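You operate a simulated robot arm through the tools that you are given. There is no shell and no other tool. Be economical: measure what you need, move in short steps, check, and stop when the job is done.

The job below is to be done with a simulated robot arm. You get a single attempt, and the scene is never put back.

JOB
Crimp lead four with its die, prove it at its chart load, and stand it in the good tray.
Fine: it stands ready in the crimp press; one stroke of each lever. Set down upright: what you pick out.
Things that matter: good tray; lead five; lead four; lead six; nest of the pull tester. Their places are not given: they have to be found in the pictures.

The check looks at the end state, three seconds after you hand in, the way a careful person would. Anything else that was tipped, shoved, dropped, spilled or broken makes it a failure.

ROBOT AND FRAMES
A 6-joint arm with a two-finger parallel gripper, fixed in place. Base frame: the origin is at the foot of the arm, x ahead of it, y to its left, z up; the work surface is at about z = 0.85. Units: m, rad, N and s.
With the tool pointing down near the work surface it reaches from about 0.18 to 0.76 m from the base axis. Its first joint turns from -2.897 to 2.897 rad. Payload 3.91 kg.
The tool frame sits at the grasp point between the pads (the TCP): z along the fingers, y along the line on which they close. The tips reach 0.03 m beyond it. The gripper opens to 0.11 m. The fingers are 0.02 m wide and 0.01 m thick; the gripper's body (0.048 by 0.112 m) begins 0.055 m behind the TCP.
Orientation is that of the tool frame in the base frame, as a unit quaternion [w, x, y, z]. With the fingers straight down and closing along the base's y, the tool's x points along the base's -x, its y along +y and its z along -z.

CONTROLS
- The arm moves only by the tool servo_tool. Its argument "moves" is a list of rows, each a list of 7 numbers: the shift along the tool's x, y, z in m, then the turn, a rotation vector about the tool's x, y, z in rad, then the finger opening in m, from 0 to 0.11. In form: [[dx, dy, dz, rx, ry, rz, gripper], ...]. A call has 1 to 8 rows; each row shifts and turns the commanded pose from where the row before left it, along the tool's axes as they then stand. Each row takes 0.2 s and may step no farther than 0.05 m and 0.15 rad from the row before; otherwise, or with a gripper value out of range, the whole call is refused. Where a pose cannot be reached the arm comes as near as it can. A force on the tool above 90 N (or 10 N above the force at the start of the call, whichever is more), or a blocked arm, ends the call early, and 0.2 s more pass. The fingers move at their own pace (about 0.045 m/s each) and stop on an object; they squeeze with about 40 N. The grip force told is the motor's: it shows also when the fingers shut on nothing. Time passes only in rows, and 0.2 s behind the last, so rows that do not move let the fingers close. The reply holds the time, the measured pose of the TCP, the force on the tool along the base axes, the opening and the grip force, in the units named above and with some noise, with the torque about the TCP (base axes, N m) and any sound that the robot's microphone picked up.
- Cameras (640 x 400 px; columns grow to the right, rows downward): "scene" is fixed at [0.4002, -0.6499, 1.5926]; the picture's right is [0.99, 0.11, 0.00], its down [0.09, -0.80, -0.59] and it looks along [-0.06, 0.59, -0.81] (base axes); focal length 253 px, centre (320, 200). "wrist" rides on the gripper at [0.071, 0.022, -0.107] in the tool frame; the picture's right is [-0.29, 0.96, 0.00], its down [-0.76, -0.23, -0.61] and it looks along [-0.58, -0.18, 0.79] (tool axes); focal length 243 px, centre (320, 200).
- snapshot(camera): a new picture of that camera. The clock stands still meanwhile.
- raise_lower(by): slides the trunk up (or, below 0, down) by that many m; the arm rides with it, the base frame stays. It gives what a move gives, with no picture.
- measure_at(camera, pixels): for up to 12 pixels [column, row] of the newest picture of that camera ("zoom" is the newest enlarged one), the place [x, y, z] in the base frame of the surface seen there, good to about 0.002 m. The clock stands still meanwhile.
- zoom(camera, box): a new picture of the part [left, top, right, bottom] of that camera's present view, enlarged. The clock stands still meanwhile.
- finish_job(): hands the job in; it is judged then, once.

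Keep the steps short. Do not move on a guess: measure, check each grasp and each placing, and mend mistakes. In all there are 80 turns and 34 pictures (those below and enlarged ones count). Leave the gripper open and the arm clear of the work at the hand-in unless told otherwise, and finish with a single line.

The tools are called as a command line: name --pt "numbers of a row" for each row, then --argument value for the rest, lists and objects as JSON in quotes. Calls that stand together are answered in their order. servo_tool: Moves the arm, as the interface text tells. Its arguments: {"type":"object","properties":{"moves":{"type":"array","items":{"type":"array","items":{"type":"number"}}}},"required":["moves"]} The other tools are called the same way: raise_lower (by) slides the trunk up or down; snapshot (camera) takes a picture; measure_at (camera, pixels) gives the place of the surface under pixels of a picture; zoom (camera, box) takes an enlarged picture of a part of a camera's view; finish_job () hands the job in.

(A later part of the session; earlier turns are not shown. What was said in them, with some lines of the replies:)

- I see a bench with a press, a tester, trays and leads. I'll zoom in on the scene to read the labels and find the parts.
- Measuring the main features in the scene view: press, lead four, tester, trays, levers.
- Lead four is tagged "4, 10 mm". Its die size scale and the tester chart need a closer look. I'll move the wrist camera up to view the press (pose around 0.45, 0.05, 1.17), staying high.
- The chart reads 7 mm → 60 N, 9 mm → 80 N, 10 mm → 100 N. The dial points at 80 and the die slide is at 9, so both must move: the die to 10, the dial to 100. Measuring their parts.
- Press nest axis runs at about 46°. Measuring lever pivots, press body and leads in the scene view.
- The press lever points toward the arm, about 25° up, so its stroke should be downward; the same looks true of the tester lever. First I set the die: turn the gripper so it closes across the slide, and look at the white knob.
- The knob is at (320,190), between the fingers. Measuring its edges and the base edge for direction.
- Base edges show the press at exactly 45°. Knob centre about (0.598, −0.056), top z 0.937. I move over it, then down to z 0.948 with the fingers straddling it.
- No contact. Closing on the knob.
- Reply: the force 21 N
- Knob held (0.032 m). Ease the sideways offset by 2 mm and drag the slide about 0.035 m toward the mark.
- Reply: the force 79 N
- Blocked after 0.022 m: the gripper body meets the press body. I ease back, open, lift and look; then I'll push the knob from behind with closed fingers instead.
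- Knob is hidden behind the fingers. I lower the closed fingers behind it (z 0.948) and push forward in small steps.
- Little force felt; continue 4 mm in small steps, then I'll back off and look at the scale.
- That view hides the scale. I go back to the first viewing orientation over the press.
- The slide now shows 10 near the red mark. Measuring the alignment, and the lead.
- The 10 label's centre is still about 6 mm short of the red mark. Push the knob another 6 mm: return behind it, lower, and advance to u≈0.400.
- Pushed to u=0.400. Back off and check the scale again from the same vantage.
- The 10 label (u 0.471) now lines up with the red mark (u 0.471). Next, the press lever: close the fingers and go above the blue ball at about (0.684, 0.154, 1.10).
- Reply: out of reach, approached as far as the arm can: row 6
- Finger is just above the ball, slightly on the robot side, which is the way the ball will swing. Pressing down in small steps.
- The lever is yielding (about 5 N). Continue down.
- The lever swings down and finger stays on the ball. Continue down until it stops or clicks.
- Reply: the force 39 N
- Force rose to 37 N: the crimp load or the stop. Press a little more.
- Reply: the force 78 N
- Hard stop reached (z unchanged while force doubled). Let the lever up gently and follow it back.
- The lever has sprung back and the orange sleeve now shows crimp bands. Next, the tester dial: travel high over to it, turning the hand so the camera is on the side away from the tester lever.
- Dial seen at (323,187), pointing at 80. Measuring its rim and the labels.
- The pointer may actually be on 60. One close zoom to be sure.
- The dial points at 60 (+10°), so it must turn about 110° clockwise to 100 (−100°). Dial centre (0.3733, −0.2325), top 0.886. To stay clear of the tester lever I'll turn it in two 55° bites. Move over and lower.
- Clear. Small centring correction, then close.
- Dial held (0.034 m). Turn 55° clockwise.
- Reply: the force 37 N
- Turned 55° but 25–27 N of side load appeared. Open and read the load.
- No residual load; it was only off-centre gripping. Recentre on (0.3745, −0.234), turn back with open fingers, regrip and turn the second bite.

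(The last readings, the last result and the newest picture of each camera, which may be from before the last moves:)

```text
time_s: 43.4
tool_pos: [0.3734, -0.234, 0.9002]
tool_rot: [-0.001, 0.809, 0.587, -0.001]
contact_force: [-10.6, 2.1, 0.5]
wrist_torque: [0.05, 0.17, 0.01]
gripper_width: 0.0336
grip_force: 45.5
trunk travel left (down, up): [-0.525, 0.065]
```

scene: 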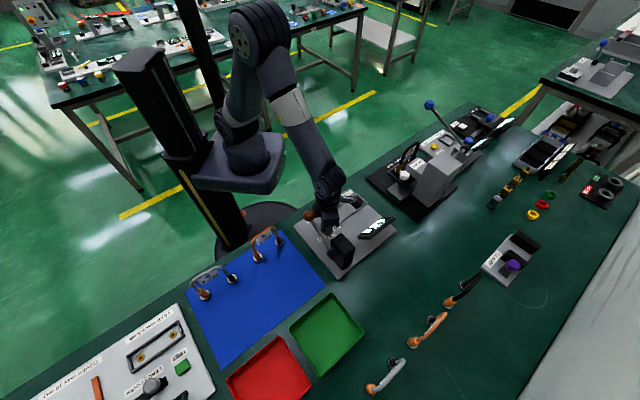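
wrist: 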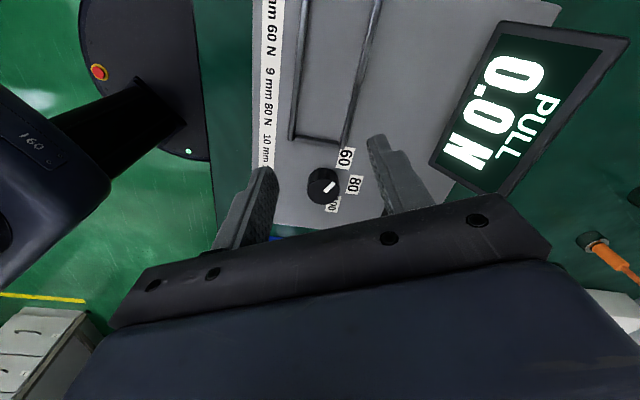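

servo_tool --pt "0 -0.001 0 0 0 0.137 0.02" --pt "0 0 0 0 0 0.137 0.02" --pt "0 0 0 0 0 0.137 0.02" --pt "0 0 0 0 0 0.137 0.02" --pt "0 0 0 0 0 0.137 0.02" --pt "0 0 0 0 0 0.137 0.02" --pt "0 0 0 0 0 0.137 0.02"

servo_tool --pt "0 0 0 0 0 0 0.045" --pt "0 0 0 0 0 0 0.045" --pt "0 0 -0.04 0 0 0 0.045" --pt "0.035 0 -0.04 0 0 -0.13 0.06" --pt "0.035 0.0 0 0 0 -0.13 0.06" --pt "0 0.0 0 0 0 -0.13 0.06" --pt "0 0.0 0 0 0 -0.13 0.06"

```text
time_s: 45.0
tool_pos: [0.3729, -0.2349, 0.9011]
tool_rot: [0.001, 0.989, 0.147, 0.001]
contact_force: [-6.9, -2.4, 9.9]
wrist_torque: [0.08, 1.35, -0.02]
gripper_width: 0.0336
grip_force: 45.0
trunk travel left (down, up): [-0.525, 0.065]
```

```text
refused: row 4 steps farther than a row can; nothing moved
```

servo_tool --pt "0 0 0 0 0 0 0.045" --pt "0 0 0 0 0 0 0.045" --pt "0 0 -0.04 0 0 0 0.045" --pt "0 0 -0.04 0 0 0 0.05" --pt "0.028 -0.0244 0 0 0 0 0.06" --pt "0.028 -0.0244 0 0 0 0 0.06"

servo_tool --pt "0 0 0 0 0 -0.137 0.06" --pt "0 0 0 0 0 -0.137 0.06" --pt "0 0 0 0 0 -0.137 0.06" --pt "0 0 0 0 0 -0.137 0.06" --pt "0 0 0 0 0 -0.137 0.06" --pt "0 0 0 0 0 -0.137 0.06" --pt "0 0 0 0 0 -0.137 0.06"

zoom --camera "wrist" --box '[285, 145, 385, 225]'

```text
time_s: 46.4
tool_pos: [0.4131, -0.1732, 0.9785]
tool_rot: [0.0, 0.989, 0.146, -0.001]
contact_force: [0.4, 0.1, 0.4]
wrist_torque: [0.02, 0.02, 0.0]
gripper_width: 0.0599
grip_force: 0.1
trunk travel left (down, up): [-0.525, 0.065]
```

```text
time_s: 48.0
tool_pos: [0.4132, -0.1721, 0.9795]
tool_rot: [-0.001, 0.809, 0.588, 0.0]
contact_force: [-0.3, -0.3, -0.1]
wrist_torque: [-0.03, 0.01, 0.01]
gripper_width: 0.0602
grip_force: 0.1
trunk travel left (down, up): [-0.525, 0.065]
```

```text
5.00 times, centred on (335, 185) of wrist
```

zoom: 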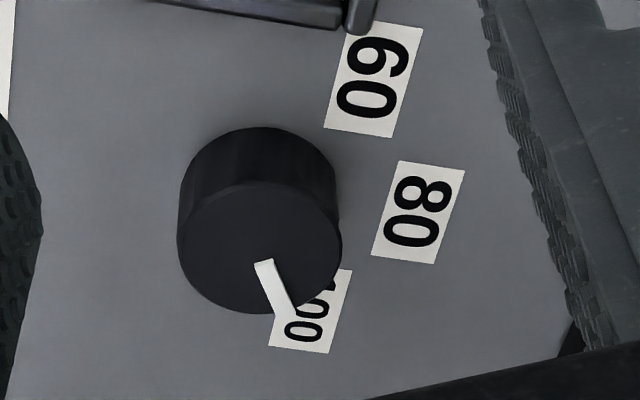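

The pointer is now on 100. Checking its angle.

measure_at --camera "zoom" --pixels '[[265, 266], [275, 288], [285, 308], [291, 318], [260, 248], [307, 352], [325, 315]]'

```text
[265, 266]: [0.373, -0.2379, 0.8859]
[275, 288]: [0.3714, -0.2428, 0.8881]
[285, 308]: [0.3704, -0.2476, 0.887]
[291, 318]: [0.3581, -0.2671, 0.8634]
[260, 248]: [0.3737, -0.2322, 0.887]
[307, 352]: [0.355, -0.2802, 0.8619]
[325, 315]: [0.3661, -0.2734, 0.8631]
```

Dial is on 100 (pointer −101°, label −101°). Now fetch lead four: rise, turn the hand to close across the cable, and go look from the −u side.

servo_tool --pt "0 0 -0.04 0 0 -0.148 0.06" --pt "0 0 -0.04 0 0 -0.148 0.06" --pt "0 0 -0.04 0 0 -0.148 0.06" --pt "0 0 -0.04 0 0 -0.148 0.06" --pt "0 0 0 0 0 -0.148 0.06" --pt "0 0 0 0 0 -0.148 0.06" --pt "0 0 0 0 0 -0.148 0.06" --pt "0 0 0 0 0 -0.148 0.06"

servo_tool --pt "0 0 0 0 0 -0.148 0.06" --pt "0 0 0 0 0 -0.148 0.06" --pt "0 0 0 0 0 -0.148 0.06" --pt "0 0 0 0 0 -0.148 0.06" --pt "0 0 0 0 0 -0.148 0.06" --pt "0 0 0 0 0 -0.148 0.06" --pt "0 0 0 0 0 -0.148 0.06" --pt "0 0 0 0 0 -0.148 0.06"

servo_tool --pt "0 0 0 0 0 -0.148 0.06" --pt "0 0 0 0 0 -0.148 0.06" --pt "0 0 0 0 0 0 0.06"

```text
time_s: 49.8
tool_pos: [0.4145, -0.1717, 1.1402]
tool_rot: [0.0, 0.343, 0.939, 0.0]
contact_force: [0.2, 0.2, -0.2]
wrist_torque: [0.0, 0.02, 0.02]
gripper_width: 0.0598
grip_force: 0.0
trunk travel left (down, up): [-0.525, 0.065]
```

```text
time_s: 51.6
tool_pos: [0.4123, -0.1722, 1.1399]
tool_rot: [0.0, -0.239, 0.971, 0.0]
contact_force: [0.3, -0.1, 0.8]
wrist_torque: [-0.01, 0.03, 0.02]
gripper_width: 0.0598
grip_force: 0.1
trunk travel left (down, up): [-0.525, 0.065]
```

```text
time_s: 52.4
tool_pos: [0.4119, -0.1719, 1.1403]
tool_rot: [0.0, -0.38, 0.925, 0.0]
contact_force: [0.0, 0.3, 0.7]
wrist_torque: [-0.01, 0.03, 0.01]
gripper_width: 0.06
grip_force: 0.1
trunk travel left (down, up): [-0.525, 0.065]
```

servo_tool --pt "-0.0448 0.004 0.0108 0 0 -0.006 0.06" --pt "-0.0448 0.004 0.0108 0 0 0 0.06" --pt "-0.0448 0.004 0.0108 0 0 0 0.06" --pt "-0.0448 0.004 0.0108 0 0 0 0.06" --pt "-0.0448 0.004 0.0108 0 0 0 0.04" --pt "-0.0448 0.004 0.0108 0 0 0 0.04" --pt "0 0 0 0 0 0 0.04"

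zoom --camera "wrist" --box '[240, 100, 400, 220]'

```text
time_s: 54.0
tool_pos: [0.5845, 0.0338, 1.0756]
tool_rot: [0.0, -0.381, 0.924, 0.0]
contact_force: [0.7, 0.6, 0.3]
wrist_torque: [0.0, -0.01, 0.04]
gripper_width: 0.0401
grip_force: 0.0
trunk travel left (down, up): [-0.525, 0.065]
```

```text
3.33 times, centred on (320, 160) of wrist
```

zoom: 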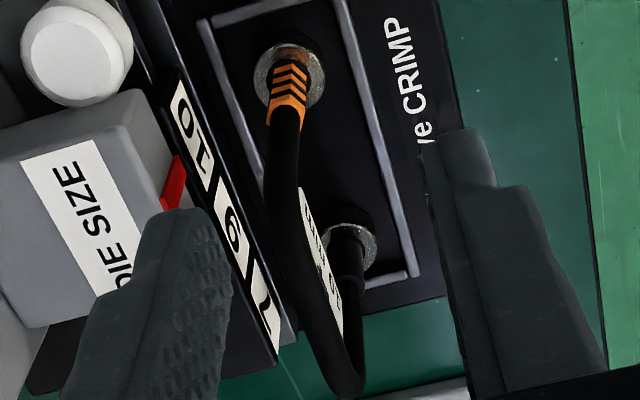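

Crimped lead seen edge-on between the fingers. Measuring points along the cable.

measure_at --camera "zoom" --pixels '[[289, 75], [284, 118], [282, 170], [286, 230], [305, 300], [330, 355], [346, 385], [350, 240], [345, 290], [322, 270], [298, 120], [264, 75]]'

```text
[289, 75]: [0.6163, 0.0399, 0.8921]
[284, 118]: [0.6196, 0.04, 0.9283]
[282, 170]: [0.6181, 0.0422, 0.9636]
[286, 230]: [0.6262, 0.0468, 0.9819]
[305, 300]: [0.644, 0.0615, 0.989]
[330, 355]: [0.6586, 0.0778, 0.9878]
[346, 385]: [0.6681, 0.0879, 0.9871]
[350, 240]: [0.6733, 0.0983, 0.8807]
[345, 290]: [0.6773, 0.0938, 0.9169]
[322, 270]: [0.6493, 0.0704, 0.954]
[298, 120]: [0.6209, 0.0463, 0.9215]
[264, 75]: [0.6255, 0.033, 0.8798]
```

Cable runs at u≈0.507, v≈0.409, top z 0.988. Move over its middle, lower to z 0.98, and close.

servo_tool --pt "-0.035 -0.0098 0 0 0 0 0.04" --pt "-0.0348 -0.0098 0 0 0 0 0.04" --pt "0 0 0.035 0 0 0 0.04" --pt "0 0 0.035 0 0 0 0.04" --pt "0 0 0.0256 0 0 0 0.04" --pt "0 0 0 0 0 0 0.04"

```text
time_s: 55.4
tool_pos: [0.6492, 0.0698, 0.9805]
tool_rot: [0.0, -0.382, 0.924, 0.0]
contact_force: [-0.2, -0.3, -0.8]
wrist_torque: [0.0, 0.02, 0.02]
gripper_width: 0.0401
grip_force: 0.1
trunk travel left (down, up): [-0.525, 0.065]
```

servo_tool --pt "0 0 0 0 0 0 0.02" --pt "0 0 0 0 0 0 0.004" --pt "0 0 0 0 0 0 0.002" --pt "0 0 0 0 0 0 0.002" --pt "0 0 0 0 0 0 0.002"

```text
time_s: 56.6
tool_pos: [0.6497, 0.0694, 0.9804]
tool_rot: [0.0, -0.382, 0.924, 0.0]
contact_force: [-0.9, 0.8, 0.3]
wrist_torque: [0.03, 0.02, 0.01]
gripper_width: 0.0101
grip_force: 39.8
trunk travel left (down, up): [-0.525, 0.065]
```

Cable held (0.010 m). Lift straight up and carry along −u to over the tester nest (Δu −0.299).

servo_tool --pt "0 0 -0.015 0 0 0 0.002" --pt "0 0 -0.03 0 0 0 0.002" --pt "0 0 -0.035 0 0 0 0.002" --pt "0.03 0 0 0 0 0 0.002" --pt "0.04 0 0 0 0 0 0.002" --pt "0.04 0 0 0 0 0 0.002" --pt "0.04 0 0 0 0 0 0.002" --pt "0.04 0 0 0 0 0 0.002"

servo_tool --pt "0.04 0 0 0 0 0 0.002" --pt "0.04 0 0 0 0 0 0.002" --pt "0.0294 0.001 0 0 0 0 0.002" --pt "0 0 0 0 0 0 0.002"

zoom --camera "scene" --box '[290, 150, 420, 260]'

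```text
time_s: 58.4
tool_pos: [0.5145, -0.0669, 1.0592]
tool_rot: [0.0, -0.382, 0.924, 0.0]
contact_force: [-0.3, 0.0, -1.6]
wrist_torque: [-0.01, 0.0, 0.03]
gripper_width: 0.0101
grip_force: 39.9
trunk travel left (down, up): [-0.525, 0.065]
```

```text
time_s: 59.4
tool_pos: [0.4383, -0.1407, 1.0604]
tool_rot: [0.0, -0.382, 0.924, 0.0]
contact_force: [-0.3, 0.7, -2.2]
wrist_torque: [0.02, 0.0, -0.02]
gripper_width: 0.0101
grip_force: 40.1
trunk travel left (down, up): [-0.525, 0.065]
```

```text
3.64 times, centred on (355, 205) of scene
```

zoom: 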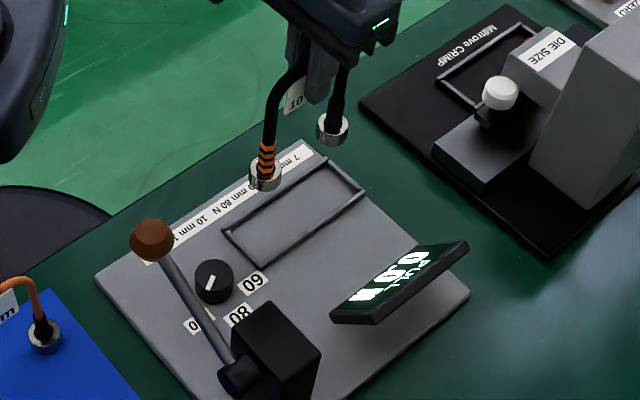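

Lead hangs level. Measuring the feet against the nest frame.

measure_at --camera "zoom" --pixels '[[262, 188], [331, 142], [222, 233], [323, 160], [366, 188], [262, 267], [280, 160], [346, 128], [245, 235], [345, 190]]'

```text
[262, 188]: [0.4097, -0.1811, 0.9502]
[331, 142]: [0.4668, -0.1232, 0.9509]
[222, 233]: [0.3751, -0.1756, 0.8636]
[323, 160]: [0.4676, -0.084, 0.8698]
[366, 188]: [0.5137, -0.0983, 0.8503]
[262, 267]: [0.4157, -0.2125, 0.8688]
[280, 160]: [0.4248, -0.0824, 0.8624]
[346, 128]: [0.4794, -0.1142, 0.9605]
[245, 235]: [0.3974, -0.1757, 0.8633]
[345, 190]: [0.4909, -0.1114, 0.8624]
```

Feet centre at u≈0.210, v≈0.410 against nest centre 0.211, 0.411. Lower 0.08 m to the same height as it was picked.

servo_tool --pt "-0.001 -0.001 0.03 0 0 0 0.002" --pt "0 0 0.03 0 0 0 0.002" --pt "0 0 0.015 0 0 0 0.002" --pt "0 0 0.004 0 0 0 0.002" --pt "0 0 0 0 0 0 0.002"

```text
time_s: 60.6
tool_pos: [0.4378, -0.141, 0.9826]
tool_rot: [0.0, -0.381, 0.925, 0.0]
contact_force: [-0.1, 0.3, -0.9]
wrist_torque: [0.0, 0.04, -0.02]
gripper_width: 0.0101
grip_force: 40.2
trunk travel left (down, up): [-0.525, 0.065]
```

servo_tool --pt "0 0 0.002 0 0 0 0.002" --pt "0 0 0 0 0 0 0.002"

```text
time_s: 61.2
tool_pos: [0.4369, -0.1411, 0.9804]
tool_rot: [0.0, -0.382, 0.924, -0.001]
contact_force: [-1.4, -1.3, 6.4]
wrist_torque: [-0.15, 0.19, -0.04]
gripper_width: 0.0101
grip_force: 40.0
trunk travel left (down, up): [-0.525, 0.065]
```

Seated (6 N). Release, rise, close the fingers and move over the tester's brown ball.

servo_tool --pt "0 0 0 0 0 0 0.015" --pt "0 0 0 0 0 0 0.035" --pt "0 0 0 0 0 0 0.035" --pt "0 0 -0.03 0 0 0 0.035" --pt "0 0 -0.05 0 0 0 0.035" --pt "0 0 -0.05 0 0 0 0.01" --pt "0 0 0 0 0 0 0"

servo_tool --pt "0.0447 -0.0072 0 0 0 0 0" --pt "0.0447 -0.0072 0 0 0 0 0" --pt "0.0447 -0.0072 0 0 0 0 0" --pt "0.0447 -0.0072 0 0 0 0 0" --pt "0 0 0.02 0 0 0 0"

snapshot --camera "scene"

```text
time_s: 62.8
tool_pos: [0.4392, -0.1407, 1.1117]
tool_rot: [-0.001, -0.382, 0.924, 0.0]
contact_force: [-1.1, 0.0, 0.1]
wrist_torque: [-0.02, -0.01, 0.01]
gripper_width: 0.0003
grip_force: 15.5
trunk travel left (down, up): [-0.525, 0.065]
```

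```text
time_s: 64.0
tool_pos: [0.331, -0.2866, 1.0919]
tool_rot: [0.0, -0.382, 0.924, 0.0]
contact_force: [-0.3, 0.2, 1.0]
wrist_torque: [0.0, -0.04, 0.0]
gripper_width: 0.0001
grip_force: 37.6
trunk travel left (down, up): [-0.525, 0.065]
```

```text
3 pictures are left
```

scene: 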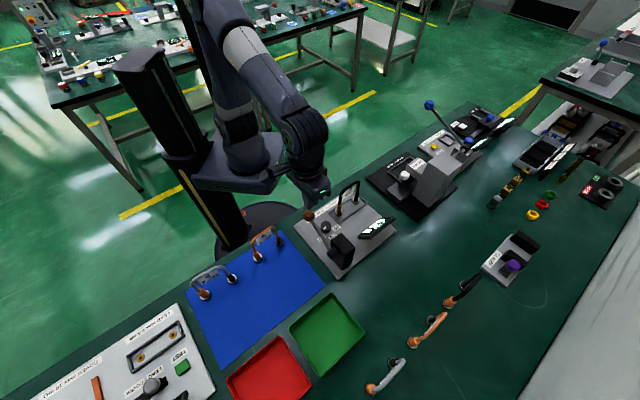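

The lead stands in the tester nest, and the finger is over the brown ball. Press the lever down.

servo_tool --pt "0 0 0.012 0 0 0 0" --pt "0 0 0.012 0 0 0 0" --pt "0 0 0.012 0 0 0 0" --pt "0 0 0.012 0 0 0 0"

measure_at --camera "scene" --pixels '[[289, 326], [328, 296], [365, 333], [329, 373], [328, 335], [305, 330], [340, 212], [358, 199], [350, 187], [342, 190], [328, 305], [350, 340]]'

```text
time_s: 65.0
tool_pos: [0.3315, -0.2865, 1.0438]
tool_rot: [0.0, -0.382, 0.924, -0.001]
contact_force: [-2.4, 3.7, 6.2]
wrist_torque: [0.17, 0.13, -0.01]
gripper_width: 0.0001
grip_force: 37.3
trunk travel left (down, up): [-0.525, 0.065]
```

```text
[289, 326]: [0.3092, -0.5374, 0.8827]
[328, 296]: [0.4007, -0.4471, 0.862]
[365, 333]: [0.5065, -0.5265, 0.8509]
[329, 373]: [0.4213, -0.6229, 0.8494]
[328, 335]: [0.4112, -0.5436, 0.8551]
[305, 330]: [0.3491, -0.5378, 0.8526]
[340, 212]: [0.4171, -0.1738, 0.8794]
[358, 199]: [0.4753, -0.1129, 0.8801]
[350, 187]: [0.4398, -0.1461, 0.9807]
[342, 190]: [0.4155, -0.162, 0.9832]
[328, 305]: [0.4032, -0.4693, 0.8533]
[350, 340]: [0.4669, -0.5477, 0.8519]
```

Lever yields at ~6 N. Continue to the stop.

servo_tool --pt "0 0 0.012 0 0 0 0" --pt "0 0 0.012 0 0 0 0" --pt "0 0 0.012 0 0 0 0" --pt "0 0 0.008 0 0 0 0" --pt "0 0 0.008 0 0 0 0"

```text
time_s: 66.2
tool_pos: [0.3312, -0.2874, 0.9889]
tool_rot: [0.0, -0.381, 0.924, 0.0]
contact_force: [1.5, 1.6, 8.3]
wrist_torque: [0.1, 0.07, -0.03]
gripper_width: 0.0
grip_force: 37.4
trunk travel left (down, up): [-0.525, 0.065]
```

servo_tool --pt "0 0 0.008 0 0 0 0" --pt "0 0 0.008 0 0 0 0" --pt "0 0 0.008 0 0 0 0" --pt "0 0 0 0 0 0 0"

```text
time_s: 66.9
tool_pos: [0.3353, -0.2918, 0.98]
tool_rot: [0.003, -0.381, 0.924, -0.007]
contact_force: [1.2, -0.2, 14.1]
wrist_torque: [-0.14, -0.13, 0.01]
gripper_width: 0.0
grip_force: 38.2
trunk travel left (down, up): [-0.525, 0.065]
stopped in row 3: the force on the tool passed its limit at 101 N (the readings are from after the stop); the commanded pose is now the measured one
```

The stop was reached (101 N peak). Look at the tester display.

zoom --camera "scene" --box '[290, 170, 410, 270]'

```text
4.00 times, centred on (350, 220) of scene
```

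zoom: 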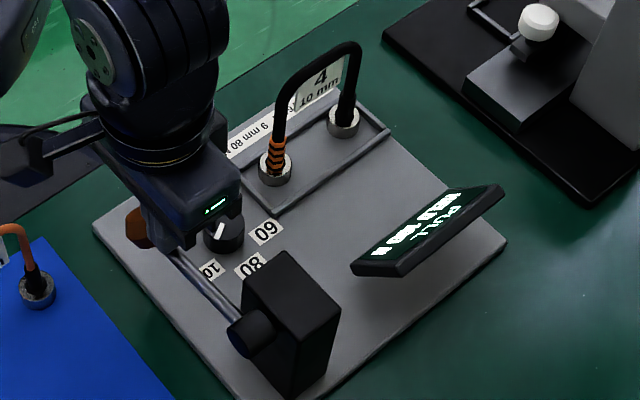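

The display shows a 100 N pull reading; lever fully down, lead still standing. Let the lever back up gently, then return above the lead.

servo_tool --pt "0 0 -0.015 0 0 0 0" --pt "0 0 -0.02 0 0 0 0" --pt "0 0 -0.02 0 0 0 0" --pt "0 0 -0.025 0 0 0 0" --pt "0 0 -0.03 0 0 0 0" --pt "0 0 -0.025 0 0 0 0" --pt "0 0 0 0 0 0 0"

servo_tool --pt "-0.0448 0.0085 0 0 0 0 0.0" --pt "-0.0448 0.0085 0 0 0 0 0.02" --pt "-0.0448 0.0085 0 0 0 0 0.035" --pt "-0.0447 0.0086 0 0 0 0 0.035" --pt "0 0 0 0 0 0 0.035"

```text
time_s: 67.8
tool_pos: [0.345, -0.3027, 1.0469]
tool_rot: [0.009, -0.382, 0.924, -0.025]
contact_force: [32.7, -39.6, -31.8]
wrist_torque: [-1.32, -1.15, 0.03]
gripper_width: 0.0
grip_force: 37.6
trunk travel left (down, up): [-0.525, 0.065]
stopped in row 4: the force on the tool passed its limit at 100 N (the readings are from after the stop); the commanded pose is now the measured one
```

```text
time_s: 69.0
tool_pos: [0.4421, -0.1443, 1.0523]
tool_rot: [0.007, -0.382, 0.924, -0.021]
contact_force: [-0.1, -0.5, 0.4]
wrist_torque: [0.02, 0.04, -0.02]
gripper_width: 0.0349
grip_force: 0.0
trunk travel left (down, up): [-0.525, 0.065]
```

On the way up the finger snagged behind the ball; it's free now, with a 2.5° tilt left in the hand. I correct the tilt and take a full look to check that nothing was disturbed.

servo_tool --pt "0 0 -0.03 -0.044 0 0 0.035" --pt "0 0 0 0 0 0 0.035"

snapshot --camera "scene"

```text
time_s: 69.6
tool_pos: [0.4413, -0.1444, 1.0814]
tool_rot: [-0.001, -0.382, 0.924, 0.0]
contact_force: [0.3, -0.1, -0.7]
wrist_torque: [-0.01, -0.04, -0.02]
gripper_width: 0.035
grip_force: 0.1
trunk travel left (down, up): [-0.525, 0.065]
```

```text
1 pictures are left
```

scene: 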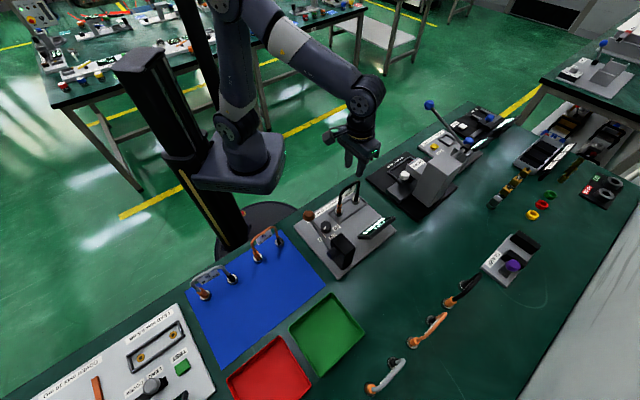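

Lever is back at (309,215), the lead still stands in the nest, and the tester hasn't moved. Measuring the lead and the green tray.

measure_at --camera "scene" --pixels '[[309, 215], [340, 212], [358, 199], [350, 187], [345, 187], [355, 185], [341, 205], [309, 312], [345, 312], [347, 352], [310, 350], [330, 330]]'

```text
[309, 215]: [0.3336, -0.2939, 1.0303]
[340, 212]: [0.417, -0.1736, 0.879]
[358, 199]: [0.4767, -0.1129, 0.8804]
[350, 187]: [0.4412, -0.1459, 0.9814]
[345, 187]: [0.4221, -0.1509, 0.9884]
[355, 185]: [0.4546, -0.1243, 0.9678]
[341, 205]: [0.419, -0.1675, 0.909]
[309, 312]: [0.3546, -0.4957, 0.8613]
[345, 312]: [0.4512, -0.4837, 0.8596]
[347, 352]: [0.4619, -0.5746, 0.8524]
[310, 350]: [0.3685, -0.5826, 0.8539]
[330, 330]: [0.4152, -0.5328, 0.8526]
```

Lead unchanged. Centre over the cable, lower to z 0.981, and grip.

servo_tool --pt "0 0.0049 0.02 0 0 0 0.035" --pt "0 0 0.03 0 0 0 0.035" --pt "0 0 0.03 0 0 0 0.035" --pt "0 0 0.02 0 0 0 0.035" --pt "0 0 0 0 0 0 0.035"

servo_tool --pt "0 0 0 0 0 0 0.02" --pt "0 0 0 0 0 0 0.004" --pt "0 0 0 0 0 0 0.002" --pt "0 0 0 0 0 0 0.002"

```text
time_s: 70.8
tool_pos: [0.44, -0.1388, 0.9782]
tool_rot: [0.0, -0.382, 0.924, 0.0]
contact_force: [-0.3, 0.0, 0.4]
wrist_torque: [0.0, 0.0, 0.0]
gripper_width: 0.0351
grip_force: 0.1
trunk travel left (down, up): [-0.525, 0.065]
```

```text
time_s: 71.8
tool_pos: [0.4388, -0.1398, 0.9793]
tool_rot: [-0.001, -0.382, 0.924, 0.0]
contact_force: [-0.8, 0.1, 0.1]
wrist_torque: [-0.01, 0.04, 0.04]
gripper_width: 0.01
grip_force: 39.5
trunk travel left (down, up): [-0.525, 0.065]
```

Gripped (0.010 m). Tray centre ≈ (0.403, −0.537), floor z ≈ 0.853. I'll lift, turn 45° so the lead lies along the tray's diagonal (more clearance), then carry it round the display side of the tester.

servo_tool --pt "0 0 -0.015 0 0 0 0.002" --pt "0 0 -0.035 0 0 0 0.002" --pt "0 0 -0.045 0 0 0 0.002" --pt "0 0 -0.045 0 0 0 0.002" --pt "0 0 0 0 0 0.1 0.002" --pt "0 0 0 0 0 0.13 0.002" --pt "0 0 0 0 0 0.13 0.002" --pt "0 0 0 0 0 0.13 0.002"

servo_tool --pt "0 0 0 0 0 0.13 0.002" --pt "0 0 0 0 0 0.1 0.002" --pt "-0.027 -0.01 0 0 0 0.065 0.002" --pt "-0.027 -0.027 0 0 0 0 0.002" --pt "-0.027 -0.035 0 0 0 0 0.002" --pt "0 -0.045 0 0 0 0 0.002" --pt "0 -0.045 0 0 0 0 0.002" --pt "0 -0.045 0 0 0 0 0.002"

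```text
time_s: 73.6
tool_pos: [0.4377, -0.14, 1.1178]
tool_rot: [-0.001, -0.146, 0.989, -0.001]
contact_force: [-0.7, -0.7, -1.0]
wrist_torque: [0.01, -0.01, -0.04]
gripper_width: 0.0098
grip_force: 39.8
trunk travel left (down, up): [-0.525, 0.065]
```

```text
time_s: 75.4
tool_pos: [0.5188, -0.3484, 1.119]
tool_rot: [-0.001, 0.0, 1.0, -0.001]
contact_force: [0.7, -0.1, -2.4]
wrist_torque: [-0.02, 0.02, 0.0]
gripper_width: 0.01
grip_force: 40.6
trunk travel left (down, up): [-0.525, 0.065]
```

servo_tool --pt "0 -0.04 0 0 0 0 0.002" --pt "0.02 -0.04 0 0 0 0 0.002" --pt "0.032 -0.036 0 0 0 0 0.002" --pt "0.032 -0.036 0 0 0 0 0.002" --pt "0.032 -0.037 0 0 0 0 0.002" --pt "0 0 0.03 0 0 0 0.002" --pt "0 0 0.03 0 0 0 0.002" --pt "0 0 0 0 0 0 0.002"

```text
time_s: 77.2
tool_pos: [0.4022, -0.5367, 1.0592]
tool_rot: [-0.001, 0.001, 1.0, 0.0]
contact_force: [0.0, -0.1, -1.8]
wrist_torque: [0.02, -0.01, 0.02]
gripper_width: 0.0101
grip_force: 40.3
trunk travel left (down, up): [-0.525, 0.065]
```

Over the tray. Lower, with small steps near the floor.

servo_tool --pt "0 0 0.03 0 0 0 0.002" --pt "0 0 0.03 0 0 0 0.002" --pt "0 0 0.018 0 0 0 0.002" --pt "0 0 0.005 0 0 0 0.002" --pt "0 0 0 0 0 0 0.002"

```text
time_s: 78.4
tool_pos: [0.4032, -0.5359, 0.9747]
tool_rot: [-0.001, 0.001, 1.0, -0.001]
contact_force: [1.3, -0.2, -0.9]
wrist_torque: [-0.02, 0.01, -0.01]
gripper_width: 0.0099
grip_force: 39.8
trunk travel left (down, up): [-0.525, 0.065]
```

servo_tool --pt "0 0 0.002 0 0 0 0.002" --pt "0 0 0.002 0 0 0 0.002" --pt "0 0 0 0 0 0 0.002"

```text
time_s: 79.2
tool_pos: [0.4038, -0.5349, 0.9723]
tool_rot: [-0.001, 0.001, 1.0, -0.001]
contact_force: [0.4, 0.9, -1.5]
wrist_torque: [-0.01, -0.01, -0.03]
gripper_width: 0.0102
grip_force: 39.7
trunk travel left (down, up): [-0.525, 0.065]
```

Still hanging (−1.5 N). A little lower.

servo_tool --pt "0 0 0.0015 0 0 0 0.002" --pt "0 0 0.0015 0 0 0 0.002" --pt "0 0 0 0 0 0 0.002"

```text
time_s: 80.0
tool_pos: [0.4028, -0.5359, 0.9717]
tool_rot: [-0.001, 0.001, 1.0, -0.002]
contact_force: [1.3, -1.6, 5.7]
wrist_torque: [-0.06, 0.01, 0.04]
gripper_width: 0.0101
grip_force: 39.9
trunk travel left (down, up): [-0.525, 0.065]
```

Feet are down (+5.7 N). Release and rise straight up, then move clear.

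servo_tool --pt "0 0 0 0 0 0 0.012" --pt "0 0 0 0 0 0 0.025" --pt "0 0 0 0 0 0 0.035" --pt "0 0 -0.02 0 0 0 0.035" --pt "0 0 -0.04 0 0 0 0.035" --pt "0 0 -0.05 0 0 0 0.06" --pt "0 0 -0.04 0 0 0 0.11" --pt "0 0 0 0 0 0 0.11"

servo_tool --pt "-0.02 0.04 0 0 0 0 0.11" --pt "-0.02 0.045 0 0 0 0 0.11" --pt "-0.02 0.045 0 0 0 0 0.11" --pt "-0.02 0.045 -0.01 0 0 0 0.11" --pt "0 0.045 -0.01 0 0 0 0.11" --pt "0 0.045 0 0 0 0 0.11"

snapshot --camera "scene"

```text
time_s: 81.8
tool_pos: [0.4035, -0.5353, 1.1208]
tool_rot: [-0.001, 0.001, 1.0, -0.001]
contact_force: [1.0, 0.9, 0.5]
wrist_torque: [0.02, -0.03, -0.01]
gripper_width: 0.1046
grip_force: 0.1
trunk travel left (down, up): [-0.525, 0.065]
```

```text
refused: row 4 steps farther than a row can; nothing moved
```

```text
0 pictures are left
```

scene: 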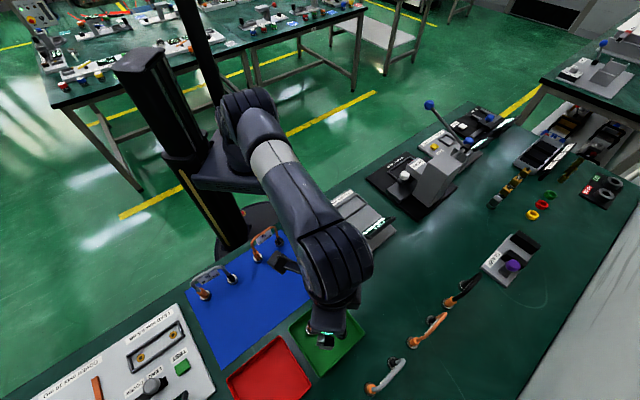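

No pictures left; I measure where the lead's feet should show in this last one: (310,329) and (342,333).

measure_at --camera "scene" --pixels '[[310, 329], [308, 340], [310, 345], [342, 333], [340, 328], [343, 328], [345, 325], [327, 345], [338, 338], [350, 335], [306, 328], [342, 322]]'

```text
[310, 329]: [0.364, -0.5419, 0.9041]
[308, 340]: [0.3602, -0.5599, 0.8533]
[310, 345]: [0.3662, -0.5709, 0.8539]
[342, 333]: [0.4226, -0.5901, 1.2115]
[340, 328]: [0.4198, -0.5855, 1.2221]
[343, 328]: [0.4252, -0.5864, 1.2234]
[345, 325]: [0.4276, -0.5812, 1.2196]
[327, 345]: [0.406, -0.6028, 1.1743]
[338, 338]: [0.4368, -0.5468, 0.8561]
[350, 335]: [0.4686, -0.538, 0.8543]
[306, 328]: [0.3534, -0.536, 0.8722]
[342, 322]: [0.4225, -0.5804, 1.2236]
```

The orange sleeve is at (0.364, −0.542) up to z 0.904 with its foot at 0.872, so the lead stands upright in the tray. Moving the arm clear.

servo_tool --pt "-0.012 0.045 -0.005 0 0 0 0.11" --pt "-0.012 0.045 -0.01 0 0 0 0.11" --pt "-0.012 0.045 -0.01 0 0 0 0.11" --pt "-0.012 0.045 -0.01 0 0 0 0.11" --pt "0 0.045 0 0 0 0 0.11" --pt "0 0.045 0 0 0 0 0.11" --pt "0 0 0 0 0 0 0.11"

measure_at --camera "scene" --pixels '[[310, 329], [342, 331], [327, 322]]'

```text
time_s: 83.4
tool_pos: [0.4502, -0.2665, 1.1515]
tool_rot: [-0.001, 0.002, 1.0, -0.001]
contact_force: [-0.2, 0.1, 0.7]
wrist_torque: [-0.01, 0.01, 0.01]
gripper_width: 0.1101
grip_force: 0.1
trunk travel left (down, up): [-0.525, 0.065]
```

```text
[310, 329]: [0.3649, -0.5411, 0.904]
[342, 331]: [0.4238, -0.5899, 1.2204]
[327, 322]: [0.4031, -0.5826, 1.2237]
```

The arm is clear, the gripper is open, and no contact force is reading. Handing in.

finish_job

```text
The job is handed in.
```

Lead four was crimped with the 10 mm die, pull-tested at 100 N (reading partly legible), and stood in the good tray; its orange end measured upright but the arm hid the other, and the finger snagged the tester lever on its return, with no visible harm.
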